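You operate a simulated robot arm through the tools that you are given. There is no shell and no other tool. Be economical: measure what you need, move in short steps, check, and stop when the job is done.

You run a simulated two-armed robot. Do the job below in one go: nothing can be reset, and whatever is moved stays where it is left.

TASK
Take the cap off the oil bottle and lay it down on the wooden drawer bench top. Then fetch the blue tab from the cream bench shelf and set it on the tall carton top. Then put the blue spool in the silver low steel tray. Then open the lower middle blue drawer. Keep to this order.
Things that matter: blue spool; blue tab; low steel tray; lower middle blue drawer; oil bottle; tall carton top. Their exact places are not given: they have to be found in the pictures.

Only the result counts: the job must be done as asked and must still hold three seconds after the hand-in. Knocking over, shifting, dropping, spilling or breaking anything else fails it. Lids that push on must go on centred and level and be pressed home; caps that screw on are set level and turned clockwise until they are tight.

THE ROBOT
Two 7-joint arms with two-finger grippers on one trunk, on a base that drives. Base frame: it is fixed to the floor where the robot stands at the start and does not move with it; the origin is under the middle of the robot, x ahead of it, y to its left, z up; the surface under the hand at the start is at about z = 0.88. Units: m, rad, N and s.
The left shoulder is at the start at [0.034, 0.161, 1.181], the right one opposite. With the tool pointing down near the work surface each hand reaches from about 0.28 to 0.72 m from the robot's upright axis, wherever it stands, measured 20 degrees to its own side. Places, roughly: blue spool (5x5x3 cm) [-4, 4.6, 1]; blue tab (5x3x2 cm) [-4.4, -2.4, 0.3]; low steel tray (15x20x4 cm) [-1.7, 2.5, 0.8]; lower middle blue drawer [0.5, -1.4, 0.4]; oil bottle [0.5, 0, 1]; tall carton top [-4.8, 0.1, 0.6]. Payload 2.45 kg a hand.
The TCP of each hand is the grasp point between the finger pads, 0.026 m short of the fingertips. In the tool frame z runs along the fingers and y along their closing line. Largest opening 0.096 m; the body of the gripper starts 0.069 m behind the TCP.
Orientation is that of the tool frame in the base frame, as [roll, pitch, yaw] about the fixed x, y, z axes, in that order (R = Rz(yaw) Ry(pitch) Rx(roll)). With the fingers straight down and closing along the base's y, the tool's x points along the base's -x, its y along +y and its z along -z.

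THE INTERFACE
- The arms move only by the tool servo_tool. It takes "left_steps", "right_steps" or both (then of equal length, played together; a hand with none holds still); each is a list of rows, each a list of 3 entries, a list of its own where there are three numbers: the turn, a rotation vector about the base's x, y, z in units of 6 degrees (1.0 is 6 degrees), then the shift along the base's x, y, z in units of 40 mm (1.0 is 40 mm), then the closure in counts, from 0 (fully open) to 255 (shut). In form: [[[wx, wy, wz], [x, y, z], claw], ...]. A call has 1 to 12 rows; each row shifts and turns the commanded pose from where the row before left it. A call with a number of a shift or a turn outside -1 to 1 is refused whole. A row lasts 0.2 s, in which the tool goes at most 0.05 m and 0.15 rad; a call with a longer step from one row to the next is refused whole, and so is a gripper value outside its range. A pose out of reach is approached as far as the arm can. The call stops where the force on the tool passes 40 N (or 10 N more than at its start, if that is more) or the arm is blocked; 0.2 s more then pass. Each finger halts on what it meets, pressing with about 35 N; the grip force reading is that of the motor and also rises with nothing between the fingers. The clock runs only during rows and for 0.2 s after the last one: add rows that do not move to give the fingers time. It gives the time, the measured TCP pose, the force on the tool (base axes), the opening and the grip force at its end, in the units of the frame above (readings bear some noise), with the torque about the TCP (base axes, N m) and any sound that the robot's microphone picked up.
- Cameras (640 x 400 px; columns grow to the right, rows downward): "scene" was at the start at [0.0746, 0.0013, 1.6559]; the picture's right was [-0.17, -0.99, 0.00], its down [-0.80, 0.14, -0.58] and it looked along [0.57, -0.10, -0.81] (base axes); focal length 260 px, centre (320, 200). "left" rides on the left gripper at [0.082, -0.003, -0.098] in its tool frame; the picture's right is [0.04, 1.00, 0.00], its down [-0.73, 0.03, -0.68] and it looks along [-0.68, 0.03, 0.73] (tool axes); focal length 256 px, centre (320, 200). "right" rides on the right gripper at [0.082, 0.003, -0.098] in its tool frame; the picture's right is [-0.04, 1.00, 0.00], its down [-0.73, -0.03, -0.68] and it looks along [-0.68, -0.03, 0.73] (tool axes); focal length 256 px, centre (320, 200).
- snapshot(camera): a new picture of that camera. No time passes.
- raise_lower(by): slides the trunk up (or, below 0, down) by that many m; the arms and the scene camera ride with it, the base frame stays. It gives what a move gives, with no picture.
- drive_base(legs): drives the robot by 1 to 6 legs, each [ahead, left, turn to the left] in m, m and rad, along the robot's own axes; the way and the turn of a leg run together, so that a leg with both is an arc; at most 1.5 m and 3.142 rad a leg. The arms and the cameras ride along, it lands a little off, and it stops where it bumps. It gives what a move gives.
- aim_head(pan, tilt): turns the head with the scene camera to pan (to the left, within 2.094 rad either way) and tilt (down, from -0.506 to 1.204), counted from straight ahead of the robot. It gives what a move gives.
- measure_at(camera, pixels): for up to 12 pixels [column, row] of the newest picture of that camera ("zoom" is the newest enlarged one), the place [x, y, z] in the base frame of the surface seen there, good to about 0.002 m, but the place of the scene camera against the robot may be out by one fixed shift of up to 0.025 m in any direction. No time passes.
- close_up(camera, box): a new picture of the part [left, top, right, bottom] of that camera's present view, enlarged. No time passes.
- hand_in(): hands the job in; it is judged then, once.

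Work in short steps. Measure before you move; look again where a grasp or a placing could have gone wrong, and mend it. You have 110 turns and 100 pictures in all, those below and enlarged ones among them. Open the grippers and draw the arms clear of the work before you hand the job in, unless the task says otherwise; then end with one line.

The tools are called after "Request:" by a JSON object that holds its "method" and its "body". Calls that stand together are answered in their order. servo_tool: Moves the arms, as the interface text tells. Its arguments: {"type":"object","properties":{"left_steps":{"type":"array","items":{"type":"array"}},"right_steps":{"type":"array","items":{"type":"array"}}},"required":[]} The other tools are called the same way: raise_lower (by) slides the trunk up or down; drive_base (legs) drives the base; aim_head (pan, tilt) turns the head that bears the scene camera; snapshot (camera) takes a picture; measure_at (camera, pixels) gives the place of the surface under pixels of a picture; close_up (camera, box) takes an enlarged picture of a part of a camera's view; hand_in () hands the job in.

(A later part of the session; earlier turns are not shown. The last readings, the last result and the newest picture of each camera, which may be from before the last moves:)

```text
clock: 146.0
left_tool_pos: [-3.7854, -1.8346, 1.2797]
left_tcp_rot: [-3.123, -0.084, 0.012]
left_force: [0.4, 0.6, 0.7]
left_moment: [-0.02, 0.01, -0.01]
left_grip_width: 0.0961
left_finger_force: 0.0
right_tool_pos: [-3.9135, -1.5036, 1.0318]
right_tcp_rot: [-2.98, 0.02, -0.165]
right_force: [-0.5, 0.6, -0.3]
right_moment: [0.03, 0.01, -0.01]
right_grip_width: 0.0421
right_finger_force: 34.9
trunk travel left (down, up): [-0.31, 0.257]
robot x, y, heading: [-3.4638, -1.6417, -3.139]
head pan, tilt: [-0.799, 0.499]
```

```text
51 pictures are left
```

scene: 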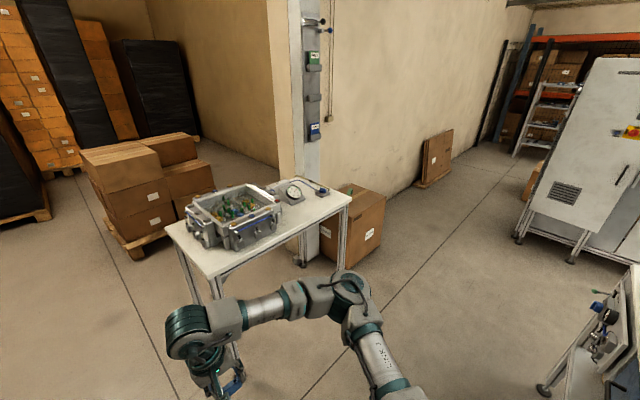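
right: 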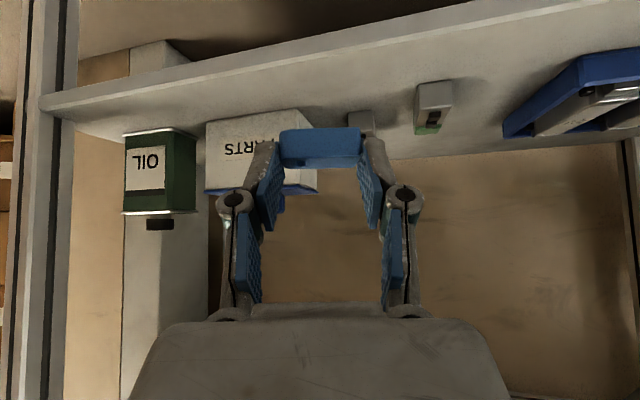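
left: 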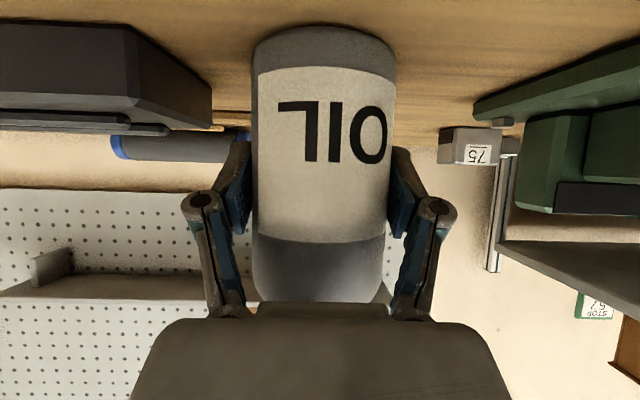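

Carton stands at (360,215) behind the small table, and the floor east of it is open. I measure the carton, table and the obstacles to its right.

Request:
{"method": "measure_at", "body": {"camera": "scene", "pixels": [[345, 195], [365, 200], [385, 198], [345, 270], [380, 240], [345, 200], [235, 370], [350, 198], [515, 240], [590, 310], [545, 390], [170, 228]]}}

Request:
{"method": "close_up", "body": {"camera": "scene", "box": [270, 150, 430, 290]}}

```text
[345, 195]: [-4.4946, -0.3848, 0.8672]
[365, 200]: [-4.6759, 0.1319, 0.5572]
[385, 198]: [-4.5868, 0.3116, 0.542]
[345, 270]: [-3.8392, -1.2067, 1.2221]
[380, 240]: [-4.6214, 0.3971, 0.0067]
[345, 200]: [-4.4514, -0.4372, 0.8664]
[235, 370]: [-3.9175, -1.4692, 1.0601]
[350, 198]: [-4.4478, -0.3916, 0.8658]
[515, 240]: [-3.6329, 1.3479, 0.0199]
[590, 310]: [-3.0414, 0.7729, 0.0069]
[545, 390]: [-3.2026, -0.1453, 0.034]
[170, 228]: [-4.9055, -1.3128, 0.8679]
```

```text
2.86 times, centred on (350, 220) of scene
```

zoom: 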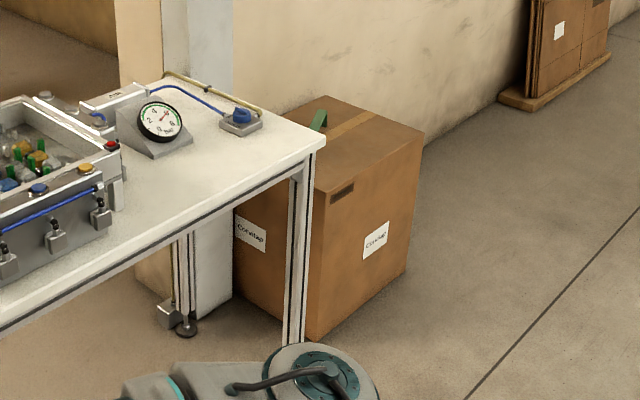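

Carton top is at z about 0.55, front right corner near (-4.59,0.31), with a free top in front of the green tab. I go ahead 0.3 m, slide right 1.78 m through the gap, and look.

Request:
{"method": "drive_base", "body": {"legs": [[0.3, 0, 0], [0, -1.4, 0], [0, -0.38, 0]]}}

Request:
{"method": "aim_head", "body": {"pan": 0.0, "tilt": 0.8}}

Request:
{"method": "snapshot", "body": {"camera": "scene"}}

```text
clock: 156.6
left_tool_pos: [-4.0946, -0.069, 1.28]
left_tcp_rot: [-3.119, -0.088, 0.015]
left_force: [0.4, -0.2, -0.2]
left_moment: [-0.01, 0.03, 0.03]
left_grip_width: 0.0958
left_finger_force: 0.1
right_tool_pos: [-4.2229, 0.2629, 1.0315]
right_tcp_rot: [-2.976, 0.021, -0.162]
right_force: [0.6, 0.0, -0.1]
right_moment: [0.02, -0.01, 0.0]
right_grip_width: 0.042
right_finger_force: 35.2
trunk travel left (down, up): [-0.31, 0.257]
robot x, y, heading: [-3.7747, 0.129, -3.133]
head pan, tilt: [-0.799, 0.499]
```

```text
clock: 157.7
left_tool_pos: [-4.0909, -0.0411, 1.2848]
left_tcp_rot: [-3.139, -0.084, 0.014]
left_force: [0.1, 0.8, -0.6]
left_moment: [0.01, -0.01, -0.01]
left_grip_width: 0.0958
left_finger_force: 0.2
right_tool_pos: [-4.2211, 0.2856, 1.0299]
right_tcp_rot: [-2.997, 0.021, -0.166]
right_force: [-0.5, 0.4, 0.3]
right_moment: [-0.07, -0.01, 0.0]
right_grip_width: 0.042
right_finger_force: 35.1
trunk travel left (down, up): [-0.31, 0.257]
robot x, y, heading: [-3.7735, 0.127, -3.135]
head pan, tilt: [0.0, 0.799]
```

```text
49 pictures are left
```

scene: 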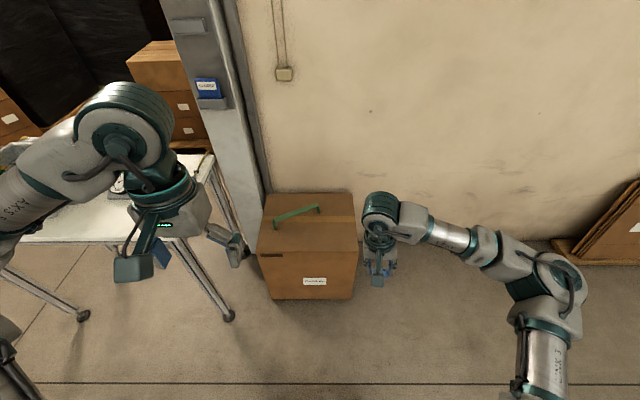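

The carton top spans (258-357, 195-255), with a green handle at (297,214). I measure the free front part.

Request:
{"method": "measure_at", "body": {"camera": "scene", "pixels": [[260, 250], [355, 250], [310, 238], [330, 235], [297, 212], [350, 198], [265, 198], [275, 225], [318, 208], [340, 225]]}}

Request:
{"method": "close_up", "body": {"camera": "scene", "box": [240, 180, 400, 300]}}

```text
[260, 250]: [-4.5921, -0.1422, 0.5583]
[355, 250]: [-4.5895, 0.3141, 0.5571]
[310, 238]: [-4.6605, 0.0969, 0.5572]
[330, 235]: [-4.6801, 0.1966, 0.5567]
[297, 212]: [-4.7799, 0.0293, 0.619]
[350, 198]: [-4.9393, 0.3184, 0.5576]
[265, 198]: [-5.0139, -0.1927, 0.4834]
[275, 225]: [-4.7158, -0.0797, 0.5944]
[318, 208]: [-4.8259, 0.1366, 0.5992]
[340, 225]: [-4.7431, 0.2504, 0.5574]
```

```text
3.33 times, centred on (320, 240) of scene
```

zoom: 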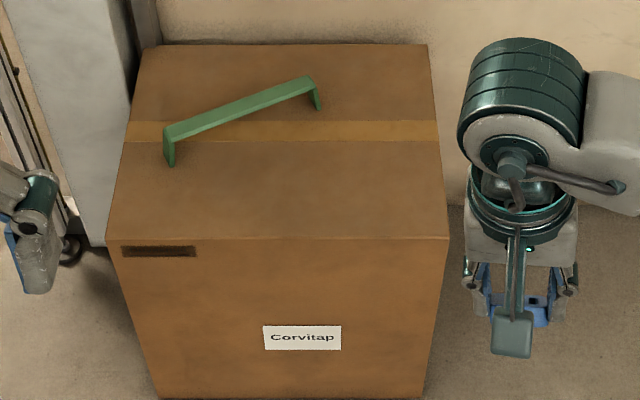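

Free top area around (-4.70,0.20), z 0.557. I drive 0.33 m ahead and 0.1 m left, lower the trunk 0.15 m, and tilt the hand 43 degrees forward again.

Request:
{"method": "drive_base", "body": {"legs": [[0.33, 0.1, 0]]}}

Request:
{"method": "raise_lower", "body": {"by": -0.15}}

Request:
{"method": "servo_tool", "body": {"right_steps": [[[0, 0.8, 0], [-0.1, 0, 0], 200], [[0, 0.8, 0], [-0.1, 0, 0], 200], [[0, 0.8, 0], [-0.1, 0, 0], 200], [[0, 0.8, 0], [-0.2, 0, 0], 200], [[0, 0.8, 0], [-0.2, 0, 0], 200], [[0, 0.8, 0], [-0.3, 0, 0], 200], [[0, 0.8, 0], [-0.3, 0, 0], 200], [[0, 0.8, 0], [-0.3, 0, -0.5], 200], [[0, 0.8, 0], [-0.3, 0, -0.5], 200], [[0, 0, 0], [0, 0, -0.5], 200], [[0, 0, 0], [0, 0, 0], 200]]}}

Request:
{"method": "snapshot", "body": {"camera": "right"}}

```text
clock: 159.9
left_tool_pos: [-4.4203, -0.1659, 1.2827]
left_tcp_rot: [-3.125, -0.083, 0.013]
left_force: [-1.0, -0.1, 0.0]
left_moment: [0.0, -0.05, 0.03]
left_grip_width: 0.0961
left_finger_force: 0.1
right_tool_pos: [-4.5493, 0.1647, 1.0327]
right_tcp_rot: [-2.981, 0.024, -0.165]
right_force: [-0.4, 0.1, -0.1]
right_moment: [0.02, 0.02, -0.01]
right_grip_width: 0.0419
right_finger_force: 34.3
trunk travel left (down, up): [-0.31, 0.257]
robot x, y, heading: [-4.1031, 0.0221, -3.139]
head pan, tilt: [0.0, 0.799]
```

```text
clock: 161.7
left_tool_pos: [-4.4172, -0.1607, 1.1339]
left_tcp_rot: [-3.126, -0.082, 0.011]
left_force: [-0.2, -0.3, 0.8]
left_moment: [0.02, 0.03, 0.01]
left_grip_width: 0.0958
left_finger_force: 0.0
right_tool_pos: [-4.5456, 0.1677, 0.8838]
right_tcp_rot: [-2.986, 0.028, -0.164]
right_force: [0.6, -0.2, -0.2]
right_moment: [0.03, 0.01, -0.03]
right_grip_width: 0.0422
right_finger_force: 34.5
trunk travel left (down, up): [-0.16, 0.407]
robot x, y, heading: [-4.1068, 0.0222, -3.139]
head pan, tilt: [0.0, 0.799]
```

```text
clock: 164.1
left_tool_pos: [-4.4174, -0.1595, 1.1341]
left_tcp_rot: [-3.127, -0.083, 0.012]
left_force: [-0.5, -0.4, -0.7]
left_moment: [-0.01, 0.01, 0.01]
left_grip_width: 0.0959
left_finger_force: 0.0
right_tool_pos: [-4.623, 0.1688, 0.823]
right_tcp_rot: [3.14, 0.768, -0.229]
right_force: [-0.3, -0.2, -0.3]
right_moment: [-0.01, -0.02, 0.0]
right_grip_width: 0.0419
right_finger_force: 35.8
trunk travel left (down, up): [-0.16, 0.407]
robot x, y, heading: [-4.1014, 0.0231, -3.142]
head pan, tilt: [0.0, 0.799]
```

```text
47 pictures are left
```

right: 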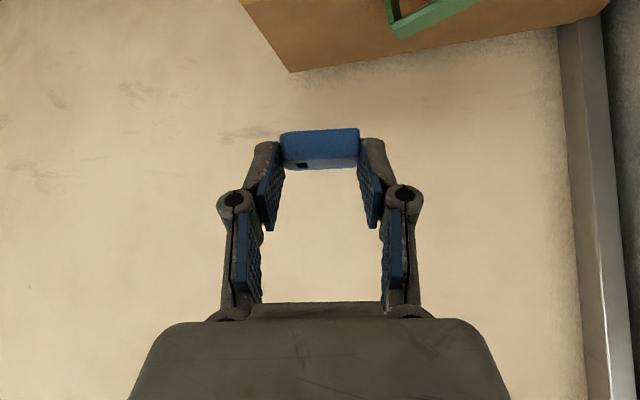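

Tab is level with the same tilt as at pick-up. I measure the carton top with the hand camera.

Request:
{"method": "measure_at", "body": {"camera": "right", "pixels": [[290, 68], [350, 20], [420, 40], [300, 10], [250, 8], [395, 20], [430, 20], [318, 135], [320, 155]]}}

```text
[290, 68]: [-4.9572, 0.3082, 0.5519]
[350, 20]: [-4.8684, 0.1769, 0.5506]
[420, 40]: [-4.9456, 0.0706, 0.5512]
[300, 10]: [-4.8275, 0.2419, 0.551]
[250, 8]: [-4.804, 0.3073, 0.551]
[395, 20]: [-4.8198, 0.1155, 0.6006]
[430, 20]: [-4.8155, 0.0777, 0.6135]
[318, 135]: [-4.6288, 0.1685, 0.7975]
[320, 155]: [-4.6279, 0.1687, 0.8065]
```

Carton top is at z 0.551 (hand camera). I move over to (-4.665,0.20) and lower to z 0.60, then finely.

Request:
{"method": "servo_tool", "body": {"right_steps": [[[0, 0, 0], [-0.2, 0.2, -0.9], 200], [[0, 0, 0], [-0.2, 0.2, -0.9], 200], [[0, 0, 0], [-0.2, 0.2, -0.9], 200], [[0, 0, 0], [-0.2, 0.1, -0.9], 200], [[0, 0, 0], [-0.2, 0.1, -0.9], 200], [[0, 0, 0], [0, 0, -0.9], 200], [[0, 0, 0], [0, 0, 0], 200], [[0, 0, 0], [0, 0, 0], 200]]}}

Request:
{"method": "snapshot", "body": {"camera": "right"}}

```text
clock: 165.9
left_tool_pos: [-4.4174, -0.1611, 1.1333]
left_tcp_rot: [-3.126, -0.083, 0.012]
left_force: [0.5, -1.0, -0.2]
left_moment: [-0.01, 0.0, 0.01]
left_grip_width: 0.0961
left_finger_force: 0.0
right_tool_pos: [-4.6639, 0.2032, 0.6069]
right_tcp_rot: [3.139, 0.766, -0.23]
right_force: [0.3, 0.1, -0.8]
right_moment: [0.0, 0.0, -0.02]
right_grip_width: 0.0423
right_finger_force: 34.8
trunk travel left (down, up): [-0.16, 0.407]
robot x, y, heading: [-4.1044, 0.0212, -3.137]
head pan, tilt: [0.0, 0.799]
```

```text
46 pictures are left
```

right: 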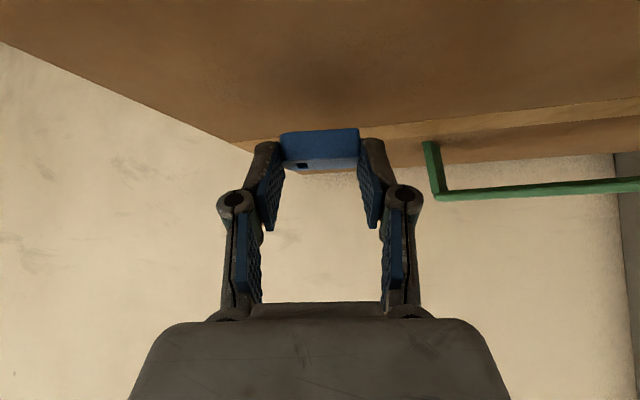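

The tab hovers about 26 mm over the top, clear of the handle. I lower in fine steps to z 0.581.

Request:
{"method": "servo_tool", "body": {"right_steps": [[[0, 0, 0], [0, 0, -0.3], 200], [[0, 0, 0], [0, 0, -0.2], 200], [[0, 0, 0], [0, 0, -0.1], 200], [[0, 0, 0], [0, 0, -0.06], 200], [[0, 0, 0], [0, 0, 0], 200]]}}

Request:
{"method": "close_up", "body": {"camera": "right", "box": [220, 80, 420, 205]}}

```text
clock: 167.1
left_tool_pos: [-4.418, -0.1601, 1.1342]
left_tcp_rot: [-3.127, -0.082, 0.012]
left_force: [-0.6, 0.2, -0.5]
left_moment: [-0.01, 0.05, 0.01]
left_grip_width: 0.0961
left_finger_force: 0.0
right_tool_pos: [-4.6629, 0.2016, 0.5813]
right_tcp_rot: [-3.141, 0.769, -0.23]
right_force: [-0.1, 0.6, -0.2]
right_moment: [-0.02, -0.01, 0.0]
right_grip_width: 0.042
right_finger_force: 34.6
trunk travel left (down, up): [-0.16, 0.407]
robot x, y, heading: [-4.1074, 0.0231, -3.138]
head pan, tilt: [0.0, 0.799]
```

```text
3.20 times, centred on (320, 142) of right
```

zoom: 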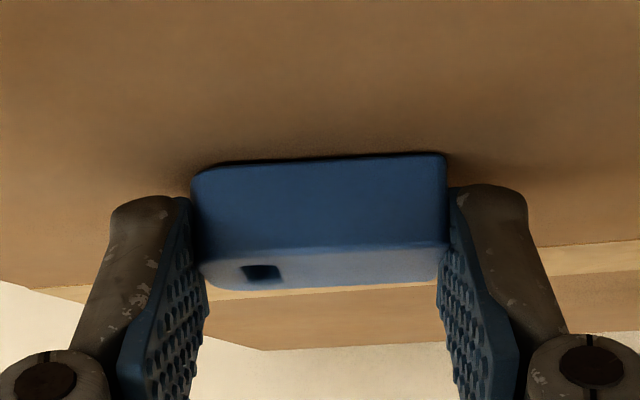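

A hairline remains below the tab. I lower 2 mm more, open, and draw back along the fingers.

Request:
{"method": "servo_tool", "body": {"right_steps": [[[0, 0, 0], [0, 0, -0.05], 200], [[0, 0, 0], [0, 0, 0], 200], [[0, 0, 0], [0, 0, 0], 130], [[0, 0, 0], [0, 0, 0], 70], [[0, 0, 0], [0, 0, 0], 70], [[0, 0, 0], [0.34, -0.08, 0.36], 70], [[0, 0, 0], [0.5, -0.1, 0.54], 70], [[0, 0, 0], [0.5, 0, 0.8], 70], [[0, 0, 0], [0, 0, 1], 70], [[0, 0, 0], [0, 0, 1], 70]]}}

Request:
{"method": "snapshot", "body": {"camera": "scene"}}

Request:
{"method": "snapshot", "body": {"camera": "right"}}

```text
clock: 169.3
left_tool_pos: [-4.4177, -0.1596, 1.1345]
left_tcp_rot: [-3.128, -0.08, 0.012]
left_force: [-0.2, -0.8, -0.1]
left_moment: [0.02, 0.02, 0.03]
left_grip_width: 0.096
left_finger_force: 0.1
right_tool_pos: [-4.6088, 0.1938, 0.7282]
right_tcp_rot: [3.138, 0.766, -0.228]
right_force: [-0.2, -0.5, 0.6]
right_moment: [-0.02, 0.02, 0.0]
right_grip_width: 0.0692
right_finger_force: 0.2
trunk travel left (down, up): [-0.16, 0.407]
robot x, y, heading: [-4.1018, 0.0226, -3.143]
head pan, tilt: [0.0, 0.799]
```

```text
44 pictures are left
```

scene: 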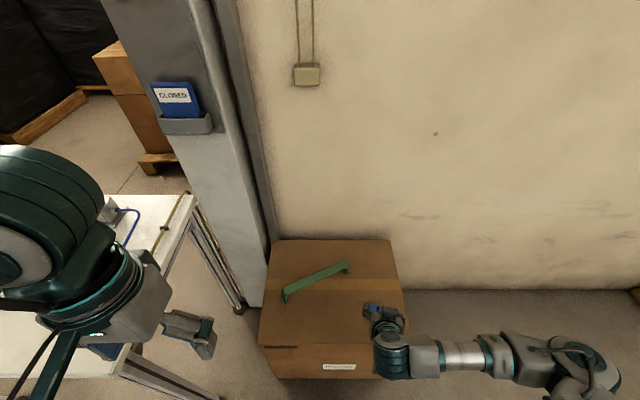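

```text
43 pictures are left
```

right: 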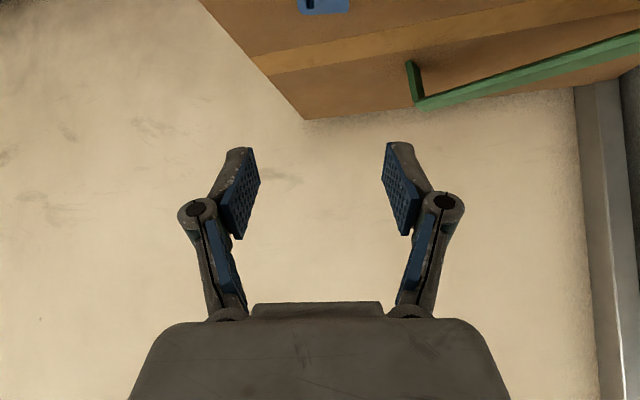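

The tab lies on the carton at right (323,5). I raise the hand upright, back off 0.35 m, restore the trunk, and look along +y toward the spool.

Request:
{"method": "servo_tool", "body": {"right_steps": [[[0, -0.8, 0], [0.1, 0, 1], 0], [[0, -0.8, 0], [0.1, 0, 1], 0], [[0, -0.8, 0], [0.1, 0, 1], 0], [[0, -0.8, 0], [0.2, 0, 1], 0], [[0, -0.8, 0], [0.2, 0, 1], 0], [[0, -0.8, 0], [0.3, 0, 1], 0], [[0, -0.8, 0], [0.3, 0, 0.9], 0], [[0, -0.8, 0.6], [0.3, 0, 0.9], 0], [[0, -0.8, 0.6], [0.3, 0, 0.6], 0], [[0, 0, 0.9], [0.3, 0, 0], 0], [[0, 0, 0], [0, 0, 0], 0]]}}

Request:
{"method": "drive_base", "body": {"legs": [[-0.33, 0, 0]]}}

Request:
{"method": "raise_lower", "body": {"by": 0.15}}

Request:
{"method": "aim_head", "body": {"pan": -1.4, "tilt": 0.45}}

Request:
{"method": "snapshot", "body": {"camera": "scene"}}

```text
clock: 171.7
left_tool_pos: [-4.417, -0.1592, 1.1333]
left_tcp_rot: [-3.129, -0.083, 0.013]
left_force: [1.0, -0.3, 0.0]
left_moment: [-0.01, 0.05, -0.02]
left_grip_width: 0.096
left_finger_force: 0.0
right_tool_pos: [-4.5213, 0.1944, 1.0621]
right_tcp_rot: [-2.997, 0.024, 0.057]
right_force: [0.0, -0.1, 0.0]
right_moment: [0.02, -0.01, -0.02]
right_grip_width: 0.096
right_finger_force: 0.0
trunk travel left (down, up): [-0.16, 0.407]
robot x, y, heading: [-4.1068, 0.019, -3.143]
head pan, tilt: [0.0, 0.799]
```

```text
clock: 173.9
left_tool_pos: [-4.089, -0.1603, 1.134]
left_tcp_rot: [-3.128, -0.082, 0.013]
left_force: [0.6, 0.0, -0.6]
left_moment: [-0.04, -0.01, 0.02]
left_grip_width: 0.0963
left_finger_force: 0.2
right_tool_pos: [-4.1912, 0.1952, 1.0623]
right_tcp_rot: [-2.997, 0.025, 0.055]
right_force: [1.1, 0.0, 0.1]
right_moment: [-0.04, 0.02, -0.01]
right_grip_width: 0.096
right_finger_force: 0.1
trunk travel left (down, up): [-0.16, 0.407]
robot x, y, heading: [-3.7746, 0.0239, -3.143]
head pan, tilt: [0.0, 0.799]
```

```text
clock: 175.6
left_tool_pos: [-4.0844, -0.1596, 1.2841]
left_tcp_rot: [-3.128, -0.08, 0.011]
left_force: [0.1, 0.0, 0.1]
left_moment: [-0.01, -0.03, -0.01]
left_grip_width: 0.0958
left_finger_force: 0.0
right_tool_pos: [-4.1889, 0.1939, 1.2128]
right_tcp_rot: [-2.997, 0.026, 0.053]
right_force: [-0.5, 0.7, -0.5]
right_moment: [-0.01, -0.01, 0.0]
right_grip_width: 0.096
right_finger_force: 0.1
trunk travel left (down, up): [-0.31, 0.257]
robot x, y, heading: [-3.7751, 0.0231, -3.14]
head pan, tilt: [0.0, 0.799]
```

```text
clock: 177.2
left_tool_pos: [-4.0845, -0.1589, 1.2853]
left_tcp_rot: [-3.128, -0.078, 0.011]
left_force: [-0.4, -0.1, 0.7]
left_moment: [0.0, 0.0, 0.0]
left_grip_width: 0.0963
left_finger_force: 0.0
right_tool_pos: [-4.1878, 0.1946, 1.2148]
right_tcp_rot: [-2.997, 0.028, 0.053]
right_force: [0.2, -0.3, -0.9]
right_moment: [0.0, 0.0, -0.01]
right_grip_width: 0.096
right_finger_force: 0.1
trunk travel left (down, up): [-0.31, 0.257]
robot x, y, heading: [-3.7738, 0.0178, -3.139]
head pan, tilt: [-1.4, 0.45]
```

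```text
42 pictures are left
```

scene: 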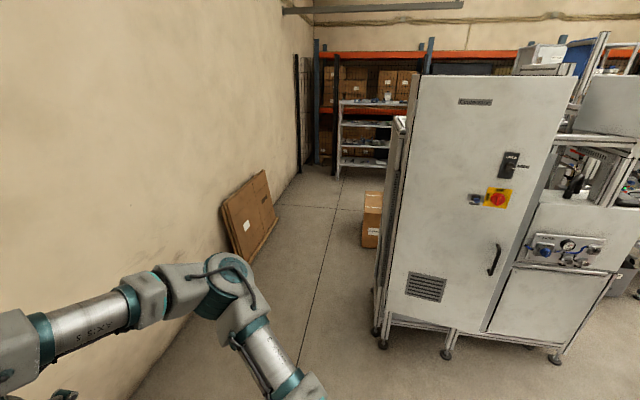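

A passage runs along the wall toward a steel rack at (365,130). I measure its width and the rack.

Request:
{"method": "measure_at", "body": {"camera": "scene", "pixels": [[380, 340], [260, 250], [365, 240], [375, 310], [340, 175], [365, 103], [342, 160], [305, 180], [270, 210], [372, 300], [355, 125], [390, 150]]}}

Request:
{"method": "close_up", "body": {"camera": "scene", "box": [280, 40, 440, 190]}}

```text
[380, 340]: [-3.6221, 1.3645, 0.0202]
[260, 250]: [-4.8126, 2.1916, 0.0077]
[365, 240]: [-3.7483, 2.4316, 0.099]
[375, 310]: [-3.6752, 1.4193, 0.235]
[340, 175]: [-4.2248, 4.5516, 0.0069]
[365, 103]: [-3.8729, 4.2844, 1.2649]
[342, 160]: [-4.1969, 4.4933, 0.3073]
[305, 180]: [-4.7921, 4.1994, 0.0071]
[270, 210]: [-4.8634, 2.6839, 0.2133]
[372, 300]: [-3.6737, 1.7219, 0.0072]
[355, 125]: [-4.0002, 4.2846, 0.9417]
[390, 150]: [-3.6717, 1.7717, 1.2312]
```

```text
2.67 times, centred on (360, 115) of scene
```

zoom: 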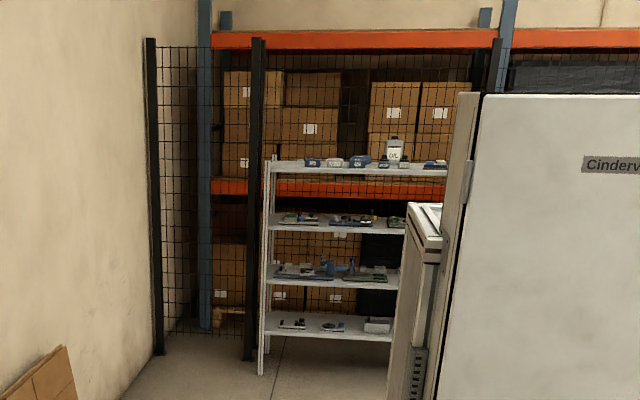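

The passage is x -4.81 to -3.68; my elbows span about 0.94 m, so I keep to x -4.25. I turn to face +y, shift over diagonally, and go to y 3.4.

Request:
{"method": "drive_base", "body": {"legs": [[0, 0, -1.573], [1.0, 0.48, 0]]}}

Request:
{"method": "aim_head", "body": {"pan": 0, "tilt": 0.5}}

Request:
{"method": "snapshot", "body": {"camera": "scene"}}

```text
clock: 186.7
left_tool_pos: [-4.4476, 1.3341, 1.2854]
left_tcp_rot: [-3.129, -0.076, -1.55]
left_force: [-0.7, 0.2, 0.0]
left_moment: [-0.04, 0.0, 0.01]
left_grip_width: 0.0959
left_finger_force: 0.2
right_tool_pos: [-4.0945, 1.4407, 1.2144]
right_tcp_rot: [-2.999, 0.028, -1.507]
right_force: [1.0, 0.4, 0.8]
right_moment: [0.01, -0.01, 0.02]
right_grip_width: 0.0959
right_finger_force: 0.0
trunk travel left (down, up): [-0.31, 0.257]
robot x, y, heading: [-4.2654, 1.0274, 1.585]
head pan, tilt: [-1.4, 0.45]
```

```text
clock: 188.2
left_tool_pos: [-4.4483, 1.3316, 1.2867]
left_tcp_rot: [-3.128, -0.074, -1.549]
left_force: [-0.2, 0.0, -0.2]
left_moment: [0.0, 0.0, 0.03]
left_grip_width: 0.096
left_finger_force: 0.2
right_tool_pos: [-4.0961, 1.4374, 1.2171]
right_tcp_rot: [-2.997, 0.031, -1.508]
right_force: [0.0, -0.3, -0.4]
right_moment: [0.01, 0.0, 0.01]
right_grip_width: 0.0959
right_finger_force: 0.1
trunk travel left (down, up): [-0.31, 0.257]
robot x, y, heading: [-4.2636, 1.0248, 1.579]
head pan, tilt: [0.0, 0.499]
```

```text
40 pictures are left
```

scene: 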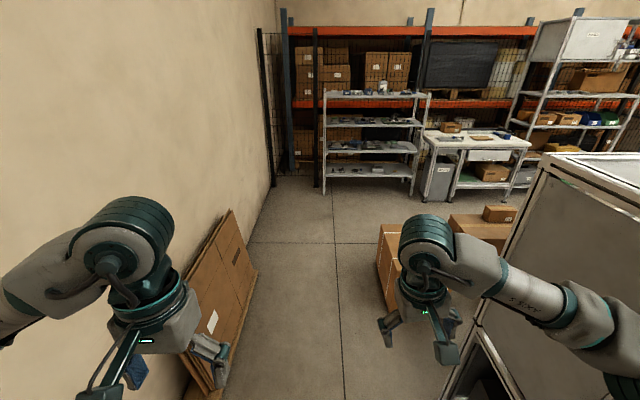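

Clear ahead, with boards on the left and boxes at (380,250) on the right. I check those clearances before driving through.

Request:
{"method": "measure_at", "body": {"camera": "scene", "pixels": [[379, 265], [379, 230], [390, 300], [232, 212], [245, 300], [215, 330], [325, 150], [420, 140], [370, 120], [330, 92]]}}

Request:
{"method": "close_up", "body": {"camera": "scene", "box": [310, 75, 440, 195]}}

```text
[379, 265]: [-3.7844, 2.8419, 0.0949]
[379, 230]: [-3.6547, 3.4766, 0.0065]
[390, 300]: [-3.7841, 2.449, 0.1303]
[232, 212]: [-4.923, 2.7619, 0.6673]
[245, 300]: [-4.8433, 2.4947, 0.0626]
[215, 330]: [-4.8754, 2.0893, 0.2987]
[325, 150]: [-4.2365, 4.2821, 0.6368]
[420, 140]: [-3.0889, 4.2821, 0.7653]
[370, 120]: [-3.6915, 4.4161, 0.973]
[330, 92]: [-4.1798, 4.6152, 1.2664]
```

```text
3.33 times, centred on (375, 135) of scene
```

zoom: 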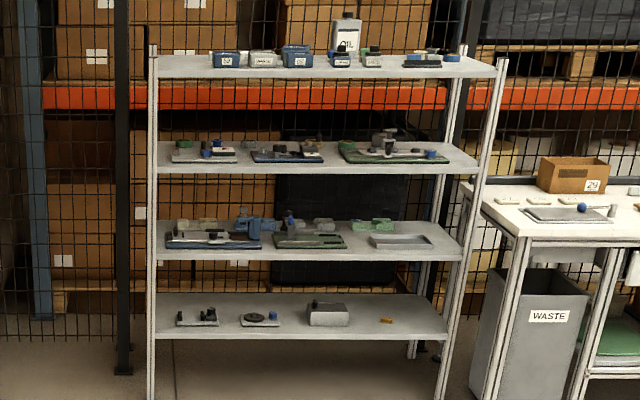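

Clear by 0.4 m either side. I drive to y 3.4 and look at the shelf.

Request:
{"method": "drive_base", "body": {"legs": [[1.4, 0, -0.01], [0.97, 0, 0]]}}

Request:
{"method": "aim_head", "body": {"pan": -0.25, "tilt": 0.5}}

Request:
{"method": "snapshot", "body": {"camera": "scene"}}

```text
clock: 199.8
left_tool_pos: [-4.4393, 3.6962, 1.2858]
left_tcp_rot: [-3.127, -0.076, -1.566]
left_force: [0.5, 1.2, -0.1]
left_moment: [0.01, -0.01, -0.02]
left_grip_width: 0.0958
left_finger_force: 0.1
right_tool_pos: [-4.0858, 3.799, 1.2171]
right_tcp_rot: [-2.996, 0.03, -1.523]
right_force: [-0.2, 0.2, -0.4]
right_moment: [0.0, 0.03, -0.01]
right_grip_width: 0.096
right_finger_force: 0.0
trunk travel left (down, up): [-0.31, 0.257]
robot x, y, heading: [-4.2576, 3.3931, 1.567]
head pan, tilt: [0.0, 0.499]
```

```text
clock: 200.6
left_tool_pos: [-4.4403, 3.6939, 1.2859]
left_tcp_rot: [-3.128, -0.075, -1.567]
left_force: [1.0, -0.6, -0.2]
left_moment: [0.02, -0.02, -0.02]
left_grip_width: 0.0959
left_finger_force: 0.0
right_tool_pos: [-4.0851, 3.7962, 1.2177]
right_tcp_rot: [-2.995, 0.032, -1.523]
right_force: [0.6, -0.2, 0.3]
right_moment: [0.02, -0.01, 0.01]
right_grip_width: 0.096
right_finger_force: 0.1
trunk travel left (down, up): [-0.31, 0.257]
robot x, y, heading: [-4.2622, 3.3869, 1.564]
head pan, tilt: [-0.25, 0.499]
```

```text
38 pictures are left
```

scene: 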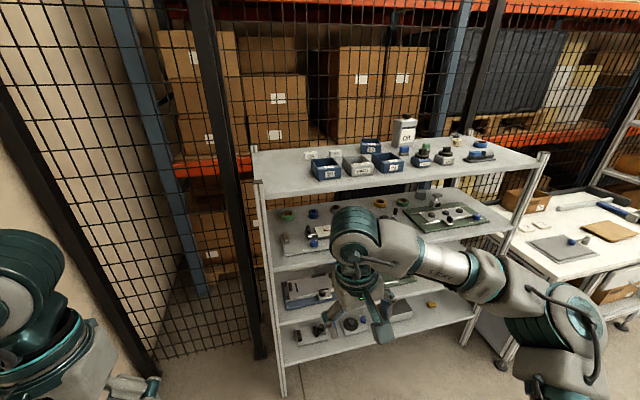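

Request:
{"method": "close_up", "body": {"camera": "scene", "box": [255, 180, 415, 270]}}

```text
4.00 times, centred on (335, 225) of scene
```

zoom: 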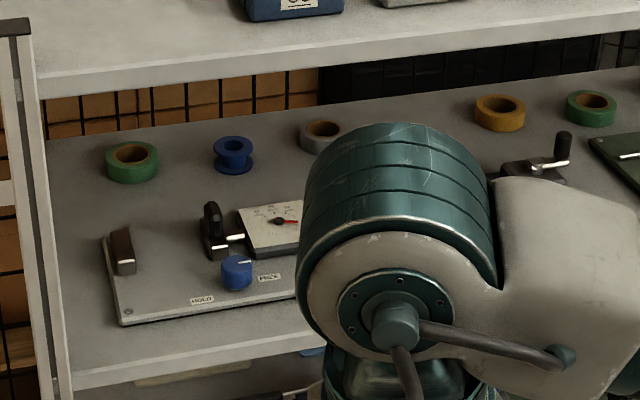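

The blue spool stands at zoom (233,155), behind the fixture board. I measure it and the things in front of it.

Request:
{"method": "measure_at", "body": {"camera": "zoom", "pixels": [[233, 143], [214, 155], [252, 155], [233, 170], [132, 155], [212, 215], [235, 262], [265, 210], [120, 320], [200, 60], [200, 360], [320, 135]]}}

```text
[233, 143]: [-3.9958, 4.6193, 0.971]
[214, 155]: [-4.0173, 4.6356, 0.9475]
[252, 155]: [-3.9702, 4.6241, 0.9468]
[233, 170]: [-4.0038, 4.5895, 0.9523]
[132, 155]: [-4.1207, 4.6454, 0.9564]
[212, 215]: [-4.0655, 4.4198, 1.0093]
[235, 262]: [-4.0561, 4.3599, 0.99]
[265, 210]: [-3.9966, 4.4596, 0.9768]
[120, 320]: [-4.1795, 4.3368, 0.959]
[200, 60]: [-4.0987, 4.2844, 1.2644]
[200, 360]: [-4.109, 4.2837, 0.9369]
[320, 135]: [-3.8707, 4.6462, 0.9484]
```

The spool is at (-3.996,4.617), z 0.944-0.973, 0.33 m deep under a shelf at 1.23, with a lever up to 1.01 in front. The camera under a tilted hand would strike the fixture, so I try to roll the right hand 180 degrees so that the camera is on top.

Request:
{"method": "servo_tool", "body": {"right_steps": [[[0, 0, -1], [0, 0, 0], 0], [[0, 0, -1], [0, 0, 0], 0], [[0, 0, -1], [0, 0, 0], 0], [[0, 0, -1], [0, 0, 0], 0], [[0, 0, -1], [0, 0, 0], 0], [[0, 0, -1], [0, 0, 0], 0], [[0, 0, -1], [0, 0, 0], 0], [[0, 0, -1], [0, 0, 0], 0], [[0, 0, -1], [0, 0, 0], 0], [[0, 0, -1], [0, 0, 0], 0], [[0, 0, -1], [0, 0, 0], 0], [[0, 0, -1], [0, 0, 0], 0]]}}

Request:
{"method": "servo_tool", "body": {"right_steps": [[[0, 0, -1], [0, 0, 0], 0], [[0, 0, -1], [0, 0, 0], 0], [[0, 0, -1], [0, 0, 0], 0], [[0, 0, -1], [0, 0, 0], 0], [[0, 0, -1], [0, 0, 0], 0], [[0, 0, -1], [0, 0, 0], 0], [[0, 0, -1], [0, 0, 0], 0], [[0, 0, -1], [0, 0, 0], 0], [[0, 0, -1], [0, 0, 0], 0], [[0, 0, -1], [0, 0, 0], 0], [[0, 0, -1], [0, 0, 0], 0], [[0, 0, -1], [0, 0, 0], 0]]}}

```text
clock: 203.2
left_tool_pos: [-4.4397, 3.6935, 1.287]
left_tcp_rot: [-3.129, -0.074, -1.565]
left_force: [0.1, 0.4, -0.5]
left_moment: [0.03, 0.03, 0.01]
left_grip_width: 0.0962
left_finger_force: 0.1
right_tool_pos: [-4.0847, 3.7957, 1.2173]
right_tcp_rot: [-2.995, 0.035, -2.783]
right_force: [0.3, 0.4, -0.4]
right_moment: [0.01, -0.03, 0.0]
right_grip_width: 0.0958
right_finger_force: 0.0
trunk travel left (down, up): [-0.31, 0.257]
robot x, y, heading: [-4.2599, 3.3922, 1.569]
head pan, tilt: [-0.25, 0.499]
```

```text
clock: 205.8
left_tool_pos: [-4.4393, 3.6933, 1.2882]
left_tcp_rot: [-3.129, -0.072, -1.565]
left_force: [0.4, -0.2, 0.5]
left_moment: [0.01, 0.02, -0.01]
left_grip_width: 0.0961
left_finger_force: 0.0
right_tool_pos: [-4.0843, 3.7959, 1.2185]
right_tcp_rot: [-2.997, 0.035, 2.246]
right_force: [1.0, 0.1, -0.1]
right_moment: [0.01, 0.01, -0.01]
right_grip_width: 0.0962
right_finger_force: 0.1
trunk travel left (down, up): [-0.31, 0.257]
robot x, y, heading: [-4.2594, 3.3886, 1.566]
head pan, tilt: [-0.25, 0.499]
```

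The roll works freely. I finish it, correct the 8 degree lean, and tilt the hand forward by 66 degrees.

Request:
{"method": "servo_tool", "body": {"right_steps": [[[0, 0, -0.92], [0, 0, 0], 0], [[0, 0, -0.92], [0, 0, 0], 0], [[0, 0, -0.92], [0, 0, 0], 0], [[0, 0, -0.92], [0, 0, 0], 0], [[0, 0, -0.92], [0, 0, 0], 0], [[0, 0, -0.92], [0, 0, 0], 0], [[0, 0, -0.92], [0, 0, 0], 0], [[0, -0.69, 0], [0, 0, 0], 0], [[0, -0.69, 0], [0, 0, 0], 0], [[1, 0, 0], [0, 0, 0], 0], [[1, 0, 0], [0, 0, 0], 0], [[1, 0, 0], [0, 0, 0], 0]]}}

Request:
{"method": "servo_tool", "body": {"right_steps": [[[1, 0, 0], [0, 0, 0], 0], [[1, 0, 0], [0, 0, 0], 0], [[1, 0, 0], [0, 0, 0], 0], [[1, 0, 0], [0, 0, 0], 0], [[1, 0, 0], [0, 0, 0], 0], [[1, 0, 0], [0, 0, 0], 0], [[1, 0, 0], [0, 0, 0], 0], [[1, 0, 0], [0, 0, 0], 0], [[0, 0, 0], [0, 0, 0], 0]]}}

Request:
{"method": "snapshot", "body": {"camera": "right"}}

Request:
{"method": "snapshot", "body": {"camera": "scene"}}

```text
clock: 208.4
left_tool_pos: [-4.4386, 3.6932, 1.2869]
left_tcp_rot: [-3.127, -0.072, -1.565]
left_force: [-0.4, -0.1, -0.1]
left_moment: [0.0, 0.0, -0.02]
left_grip_width: 0.096
left_finger_force: 0.0
right_tool_pos: [-4.0845, 3.7957, 1.2178]
right_tcp_rot: [-3.139, -0.282, 1.565]
right_force: [0.2, 0.2, 0.7]
right_moment: [0.0, 0.01, -0.01]
right_grip_width: 0.0958
right_finger_force: 0.0
trunk travel left (down, up): [-0.31, 0.257]
robot x, y, heading: [-4.2595, 3.3893, 1.567]
head pan, tilt: [-0.25, 0.499]
```

```text
clock: 210.4
left_tool_pos: [-4.44, 3.6936, 1.2868]
left_tcp_rot: [-3.127, -0.075, -1.566]
left_force: [0.6, -0.5, -0.2]
left_moment: [0.01, 0.05, -0.01]
left_grip_width: 0.0961
left_finger_force: 0.1
right_tool_pos: [-4.0857, 3.8004, 1.2227]
right_tcp_rot: [-3.134, -1.117, 1.563]
right_force: [-0.1, 0.6, 0.7]
right_moment: [0.0, -0.02, 0.01]
right_grip_width: 0.0959
right_finger_force: 0.1
right hand out of reach, approached as far as the arm can: row 8
trunk travel left (down, up): [-0.31, 0.257]
robot x, y, heading: [-4.2576, 3.3931, 1.565]
head pan, tilt: [-0.25, 0.499]
```

```text
36 pictures are left
```

right: 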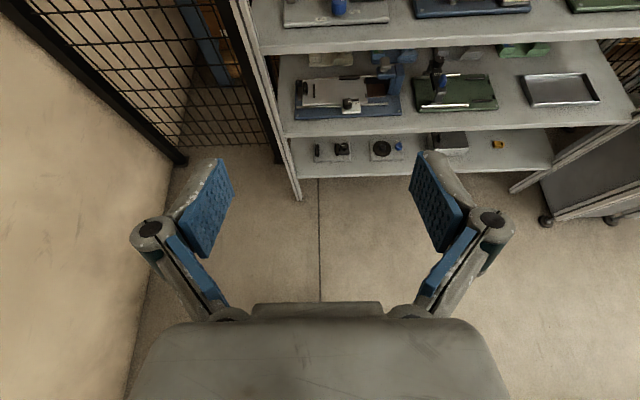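

```text
35 pictures are left
```

scene: 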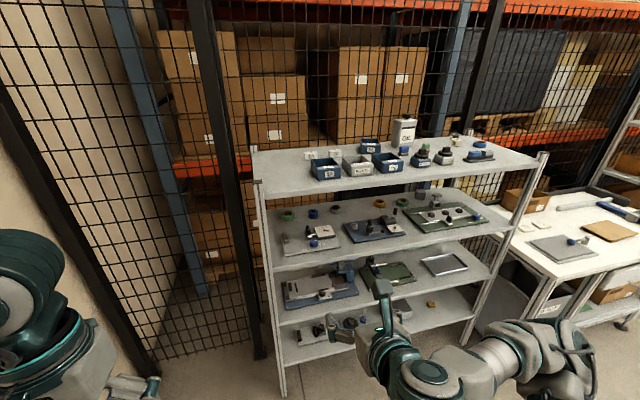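

The hand is flipped and 26 degrees below horizontal, and the shelf is in view. I enlarge the spool's surroundings.

Request:
{"method": "close_up", "body": {"camera": "scene", "box": [265, 185, 415, 275]}}

```text
4.27 times, centred on (340, 230) of scene
```

zoom: 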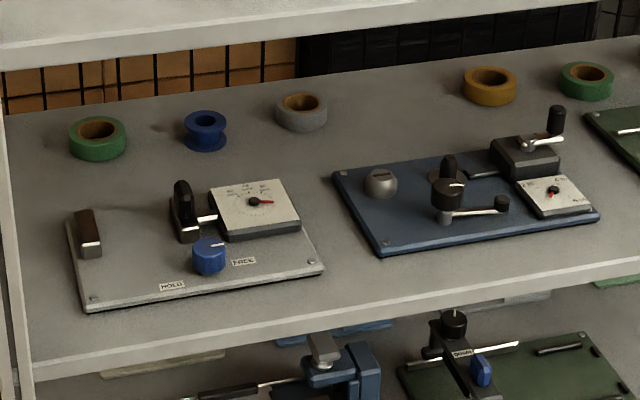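

There is a lane between the two boards, so I will approach from the right with 15 degrees of yaw. I measure the spool and neighbours again.

Request:
{"method": "measure_at", "body": {"camera": "zoom", "pixels": [[205, 117], [186, 125], [226, 128], [205, 148], [182, 190], [210, 245], [295, 215], [250, 190], [345, 180], [278, 110], [205, 165], [320, 265]]}}

```text
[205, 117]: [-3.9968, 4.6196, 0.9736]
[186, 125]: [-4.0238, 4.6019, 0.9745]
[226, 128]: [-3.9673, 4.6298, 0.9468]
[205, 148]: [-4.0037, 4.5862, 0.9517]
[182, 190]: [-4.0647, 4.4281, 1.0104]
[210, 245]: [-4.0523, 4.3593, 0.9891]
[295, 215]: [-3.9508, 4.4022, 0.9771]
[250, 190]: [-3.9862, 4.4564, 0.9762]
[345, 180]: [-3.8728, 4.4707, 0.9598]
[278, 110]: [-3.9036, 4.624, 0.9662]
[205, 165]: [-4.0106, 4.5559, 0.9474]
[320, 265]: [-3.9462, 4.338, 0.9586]
```

Spool centre is about (-3.998,4.611). I drive 0.3 m nearer, yaw the hand 15 degrees left, and lower it to z 1.06 in front of the shelf for a hand view.

Request:
{"method": "drive_base", "body": {"legs": [[0.3, -0.05, 0]]}}

Request:
{"method": "servo_tool", "body": {"right_steps": [[[0, 0, 0.5], [0.4, 0, -0.8], 30], [[0, 0, 0.5], [0.5, 0, -0.8], 30], [[0, 0, 0.5], [0.5, 0, -0.8], 30], [[0, 0, 0.5], [0.5, 0, -0.8], 30], [[0, 0, 0.5], [0.4, 0, -0.8], 30], [[0, 0, 0], [0, 0, 0], 30], [[0, 0, 0], [0, 0, 0], 30]]}}

Request:
{"method": "snapshot", "body": {"camera": "right"}}

```text
clock: 212.4
left_tool_pos: [-4.3913, 3.9898, 1.2865]
left_tcp_rot: [-3.125, -0.071, -1.566]
left_force: [0.0, 0.0, -1.0]
left_moment: [-0.04, -0.01, 0.0]
left_grip_width: 0.096
left_finger_force: 0.1
right_tool_pos: [-4.0379, 4.0966, 1.2227]
right_tcp_rot: [-3.137, -1.117, 1.566]
right_force: [-0.8, 0.1, 0.2]
right_moment: [-0.01, -0.01, -0.01]
right_grip_width: 0.0958
right_finger_force: 0.1
trunk travel left (down, up): [-0.31, 0.257]
robot x, y, heading: [-4.2048, 3.6874, 1.563]
head pan, tilt: [-0.25, 0.499]
```

```text
clock: 214.0
left_tool_pos: [-4.387, 3.9886, 1.2882]
left_tcp_rot: [-3.13, -0.071, -1.565]
left_force: [0.7, 0.1, -0.7]
left_moment: [0.03, -0.05, -0.01]
left_grip_width: 0.0961
left_finger_force: 0.1
right_tool_pos: [-3.9435, 4.1484, 1.0952]
right_tcp_rot: [-3.131, -1.118, 1.824]
right_force: [0.3, 0.4, 0.2]
right_moment: [-0.01, 0.02, -0.04]
right_grip_width: 0.0848
right_finger_force: 0.0
right hand out of reach, approached as far as the arm can: row 1, 2, 3, 4
trunk travel left (down, up): [-0.31, 0.257]
robot x, y, heading: [-4.2096, 3.6837, 1.567]
head pan, tilt: [-0.25, 0.499]
```

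```text
33 pictures are left
```

right: 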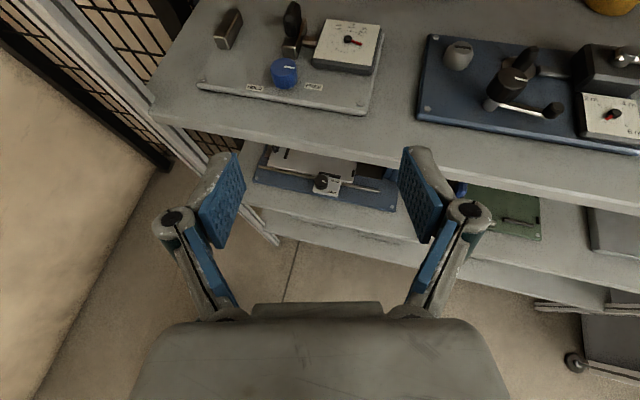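

View is upright and clear. I lower to z 1.05, drive 0.15 m nearer so the hand enters just over the front edge, then look again.

Request:
{"method": "servo_tool", "body": {"right_steps": [[[0, 0, 0], [0, 0, -0.5], 30], [[0, 0, 0], [0, 0, -0.6], 30], [[0, 0, 0], [0, 0, 0], 30]]}}

Request:
{"method": "drive_base", "body": {"legs": [[0.15, 0, 0]]}}

Request:
{"method": "snapshot", "body": {"camera": "right"}}

```text
clock: 214.8
left_tool_pos: [-4.3869, 3.9876, 1.2873]
left_tcp_rot: [-3.129, -0.069, -1.565]
left_force: [-0.2, 0.5, 0.7]
left_moment: [0.02, -0.01, -0.03]
left_grip_width: 0.0961
left_finger_force: 0.1
right_tool_pos: [-3.9427, 4.1514, 1.0514]
right_tcp_rot: [-3.131, -1.118, 1.822]
right_force: [-0.3, -0.2, 0.5]
right_moment: [0.02, -0.04, -0.01]
right_grip_width: 0.0845
right_finger_force: 0.0
right hand out of reach, approached as far as the arm can: row 2
trunk travel left (down, up): [-0.31, 0.257]
robot x, y, heading: [-4.2115, 3.6824, 1.567]
head pan, tilt: [-0.25, 0.499]
```

```text
clock: 216.2
left_tool_pos: [-4.387, 4.1366, 1.2885]
left_tcp_rot: [-3.13, -0.069, -1.566]
left_force: [0.0, 0.7, -0.2]
left_moment: [0.01, 0.03, 0.01]
left_grip_width: 0.0962
left_finger_force: 0.1
right_tool_pos: [-3.9425, 4.3007, 1.0526]
right_tcp_rot: [-3.133, -1.12, 1.823]
right_force: [0.1, -0.7, 0.1]
right_moment: [0.01, -0.02, 0.0]
right_grip_width: 0.0847
right_finger_force: 0.1
trunk travel left (down, up): [-0.31, 0.257]
robot x, y, heading: [-4.2018, 3.8376, 1.569]
head pan, tilt: [-0.25, 0.499]
```

```text
32 pictures are left
```

right: 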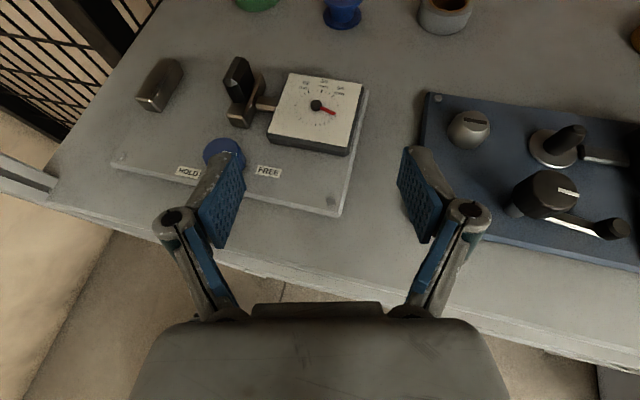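

The spool is ahead at (343,10), the blue knob and lever to the left below. I advance over the lane to y 4.43 at z 1.03.

Request:
{"method": "servo_tool", "body": {"right_steps": [[[0, 0, 0], [-0.05, 0.81, -0.1], 30], [[0, 0, 0], [-0.1, 0.81, -0.13], 30], [[0, 0, 0], [-0.1, 0.81, -0.13], 30], [[0, 0, 0], [-0.15, 0.81, -0.13], 30], [[0, 0, 0], [0, 0, 0], 30], [[0, 0, 0], [0, 0, 0], 30]]}}

Request:
{"method": "snapshot", "body": {"camera": "right"}}

```text
clock: 217.6
left_tool_pos: [-4.3876, 4.1366, 1.2897]
left_tcp_rot: [-3.129, -0.067, -1.565]
left_force: [-0.4, 0.0, 0.6]
left_moment: [-0.02, 0.02, 0.0]
left_grip_width: 0.0958
left_finger_force: 0.0
right_tool_pos: [-3.9571, 4.4304, 1.0325]
right_tcp_rot: [-3.133, -1.119, 1.825]
right_force: [-0.4, 1.3, -0.5]
right_moment: [0.01, -0.01, 0.04]
right_grip_width: 0.0847
right_finger_force: 0.1
trunk travel left (down, up): [-0.31, 0.257]
robot x, y, heading: [-4.2098, 3.8343, 1.565]
head pan, tilt: [-0.25, 0.499]
```

```text
31 pictures are left
```

right: 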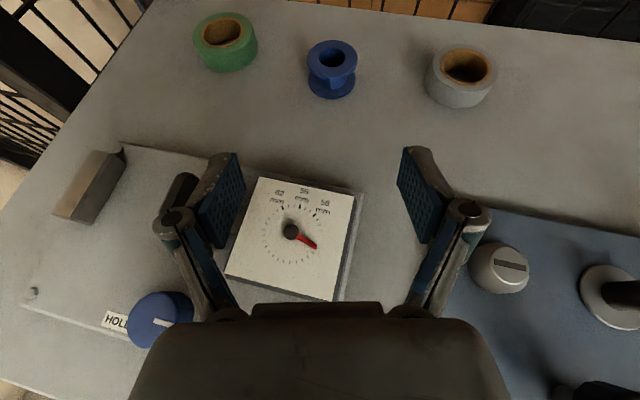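

I measure the spool with the hand camera.

Request:
{"method": "measure_at", "body": {"camera": "right", "pixels": [[332, 44], [308, 55], [357, 57], [332, 72], [332, 97], [332, 110], [310, 85], [354, 85], [428, 75], [180, 190]]}}

Request:
{"method": "close_up", "body": {"camera": "right", "box": [280, 20, 400, 110]}}

```text
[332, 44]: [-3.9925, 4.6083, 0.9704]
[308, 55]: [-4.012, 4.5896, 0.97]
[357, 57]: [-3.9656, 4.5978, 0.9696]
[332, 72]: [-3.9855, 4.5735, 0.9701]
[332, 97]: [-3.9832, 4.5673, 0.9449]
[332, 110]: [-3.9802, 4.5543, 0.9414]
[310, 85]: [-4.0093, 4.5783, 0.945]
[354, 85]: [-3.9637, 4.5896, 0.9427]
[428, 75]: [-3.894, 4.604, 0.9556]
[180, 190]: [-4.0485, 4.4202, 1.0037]
```

```text
4.44 times, centred on (340, 65) of right
```

zoom: 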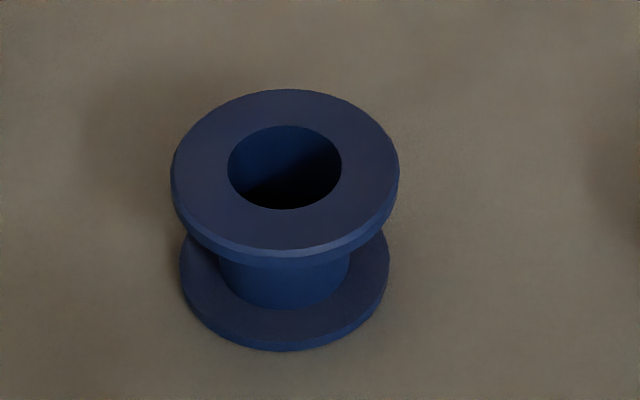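

Spool centre is (-3.989,4.595), top 0.970, 48 mm wide. I go via (-3.957,4.50,1.005) to (-3.9875,4.589,0.966) with a 75 mm opening.

Request:
{"method": "servo_tool", "body": {"right_steps": [[[0, 0, 0], [0, 0.85, -0.3], 55], [[0, 0, 0], [0, 0.9, -0.35], 55], [[0, 0, 0], [-0.25, 0.74, -0.32], 55], [[0, 0, 0], [-0.25, 0.74, -0.32], 55], [[0, 0, 0], [-0.26, 0.74, -0.33], 55], [[0, 0, 0], [0, 0, 0], 55], [[0, 0, 0], [0, 0, 0], 55]]}}

Request:
{"method": "snapshot", "body": {"camera": "right"}}

```text
clock: 219.2
left_tool_pos: [-4.389, 4.1361, 1.2891]
left_tcp_rot: [-3.127, -0.066, -1.566]
left_force: [-0.1, -0.8, 0.4]
left_moment: [0.01, 0.04, -0.02]
left_grip_width: 0.0961
left_finger_force: 0.0
right_tool_pos: [-3.9896, 4.5908, 0.9676]
right_tcp_rot: [-3.134, -1.118, 1.826]
right_force: [0.6, 0.3, 0.1]
right_moment: [-0.02, 0.0, 0.02]
right_grip_width: 0.0751
right_finger_force: 0.1
trunk travel left (down, up): [-0.31, 0.257]
robot x, y, heading: [-4.2092, 3.8384, 1.567]
head pan, tilt: [-0.25, 0.499]
```

```text
29 pictures are left
```

right: 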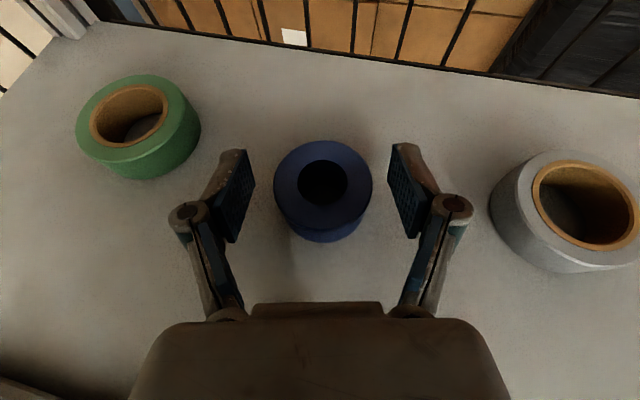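

The spool is centred between the pads at (322,190). I close on it, then lift 30 mm.

Request:
{"method": "servo_tool", "body": {"right_steps": [[[0, 0, 0], [0, 0, 0], 100], [[0, 0, 0], [0, 0, 0], 150], [[0, 0, 0], [0, 0, 0], 200], [[0, 0, 0], [0, 0, 0], 200], [[0, 0, 0], [0, 0, 0.4], 200], [[0, 0, 0], [0, 0, 0.5], 200], [[0, 0, 0], [0, 0, 0.5], 200], [[0, 0, 0], [0, 0, 0], 200]]}}

Request:
{"method": "snapshot", "body": {"camera": "right"}}

```text
clock: 221.0
left_tool_pos: [-4.3881, 4.1371, 1.288]
left_tcp_rot: [-3.129, -0.068, -1.567]
left_force: [0.5, -0.7, 0.3]
left_moment: [0.01, 0.0, -0.01]
left_grip_width: 0.0961
left_finger_force: 0.1
right_tool_pos: [-3.9892, 4.5897, 1.0238]
right_tcp_rot: [-3.135, -1.12, 1.827]
right_force: [-0.1, 0.9, -0.2]
right_moment: [-0.03, 0.02, 0.01]
right_grip_width: 0.0469
right_finger_force: 34.7
trunk travel left (down, up): [-0.31, 0.257]
robot x, y, heading: [-4.214, 3.8356, 1.562]
head pan, tilt: [-0.25, 0.499]
```

```text
28 pictures are left
```

right: 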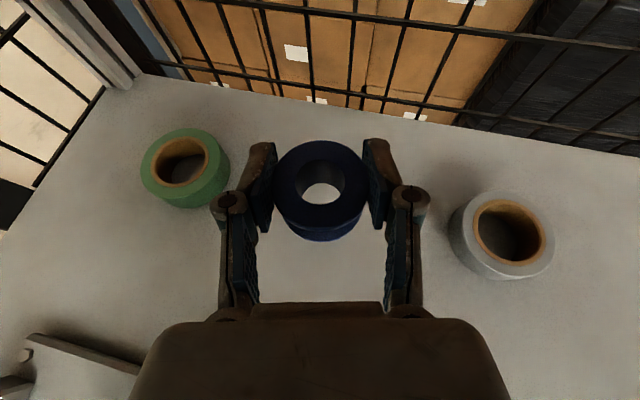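

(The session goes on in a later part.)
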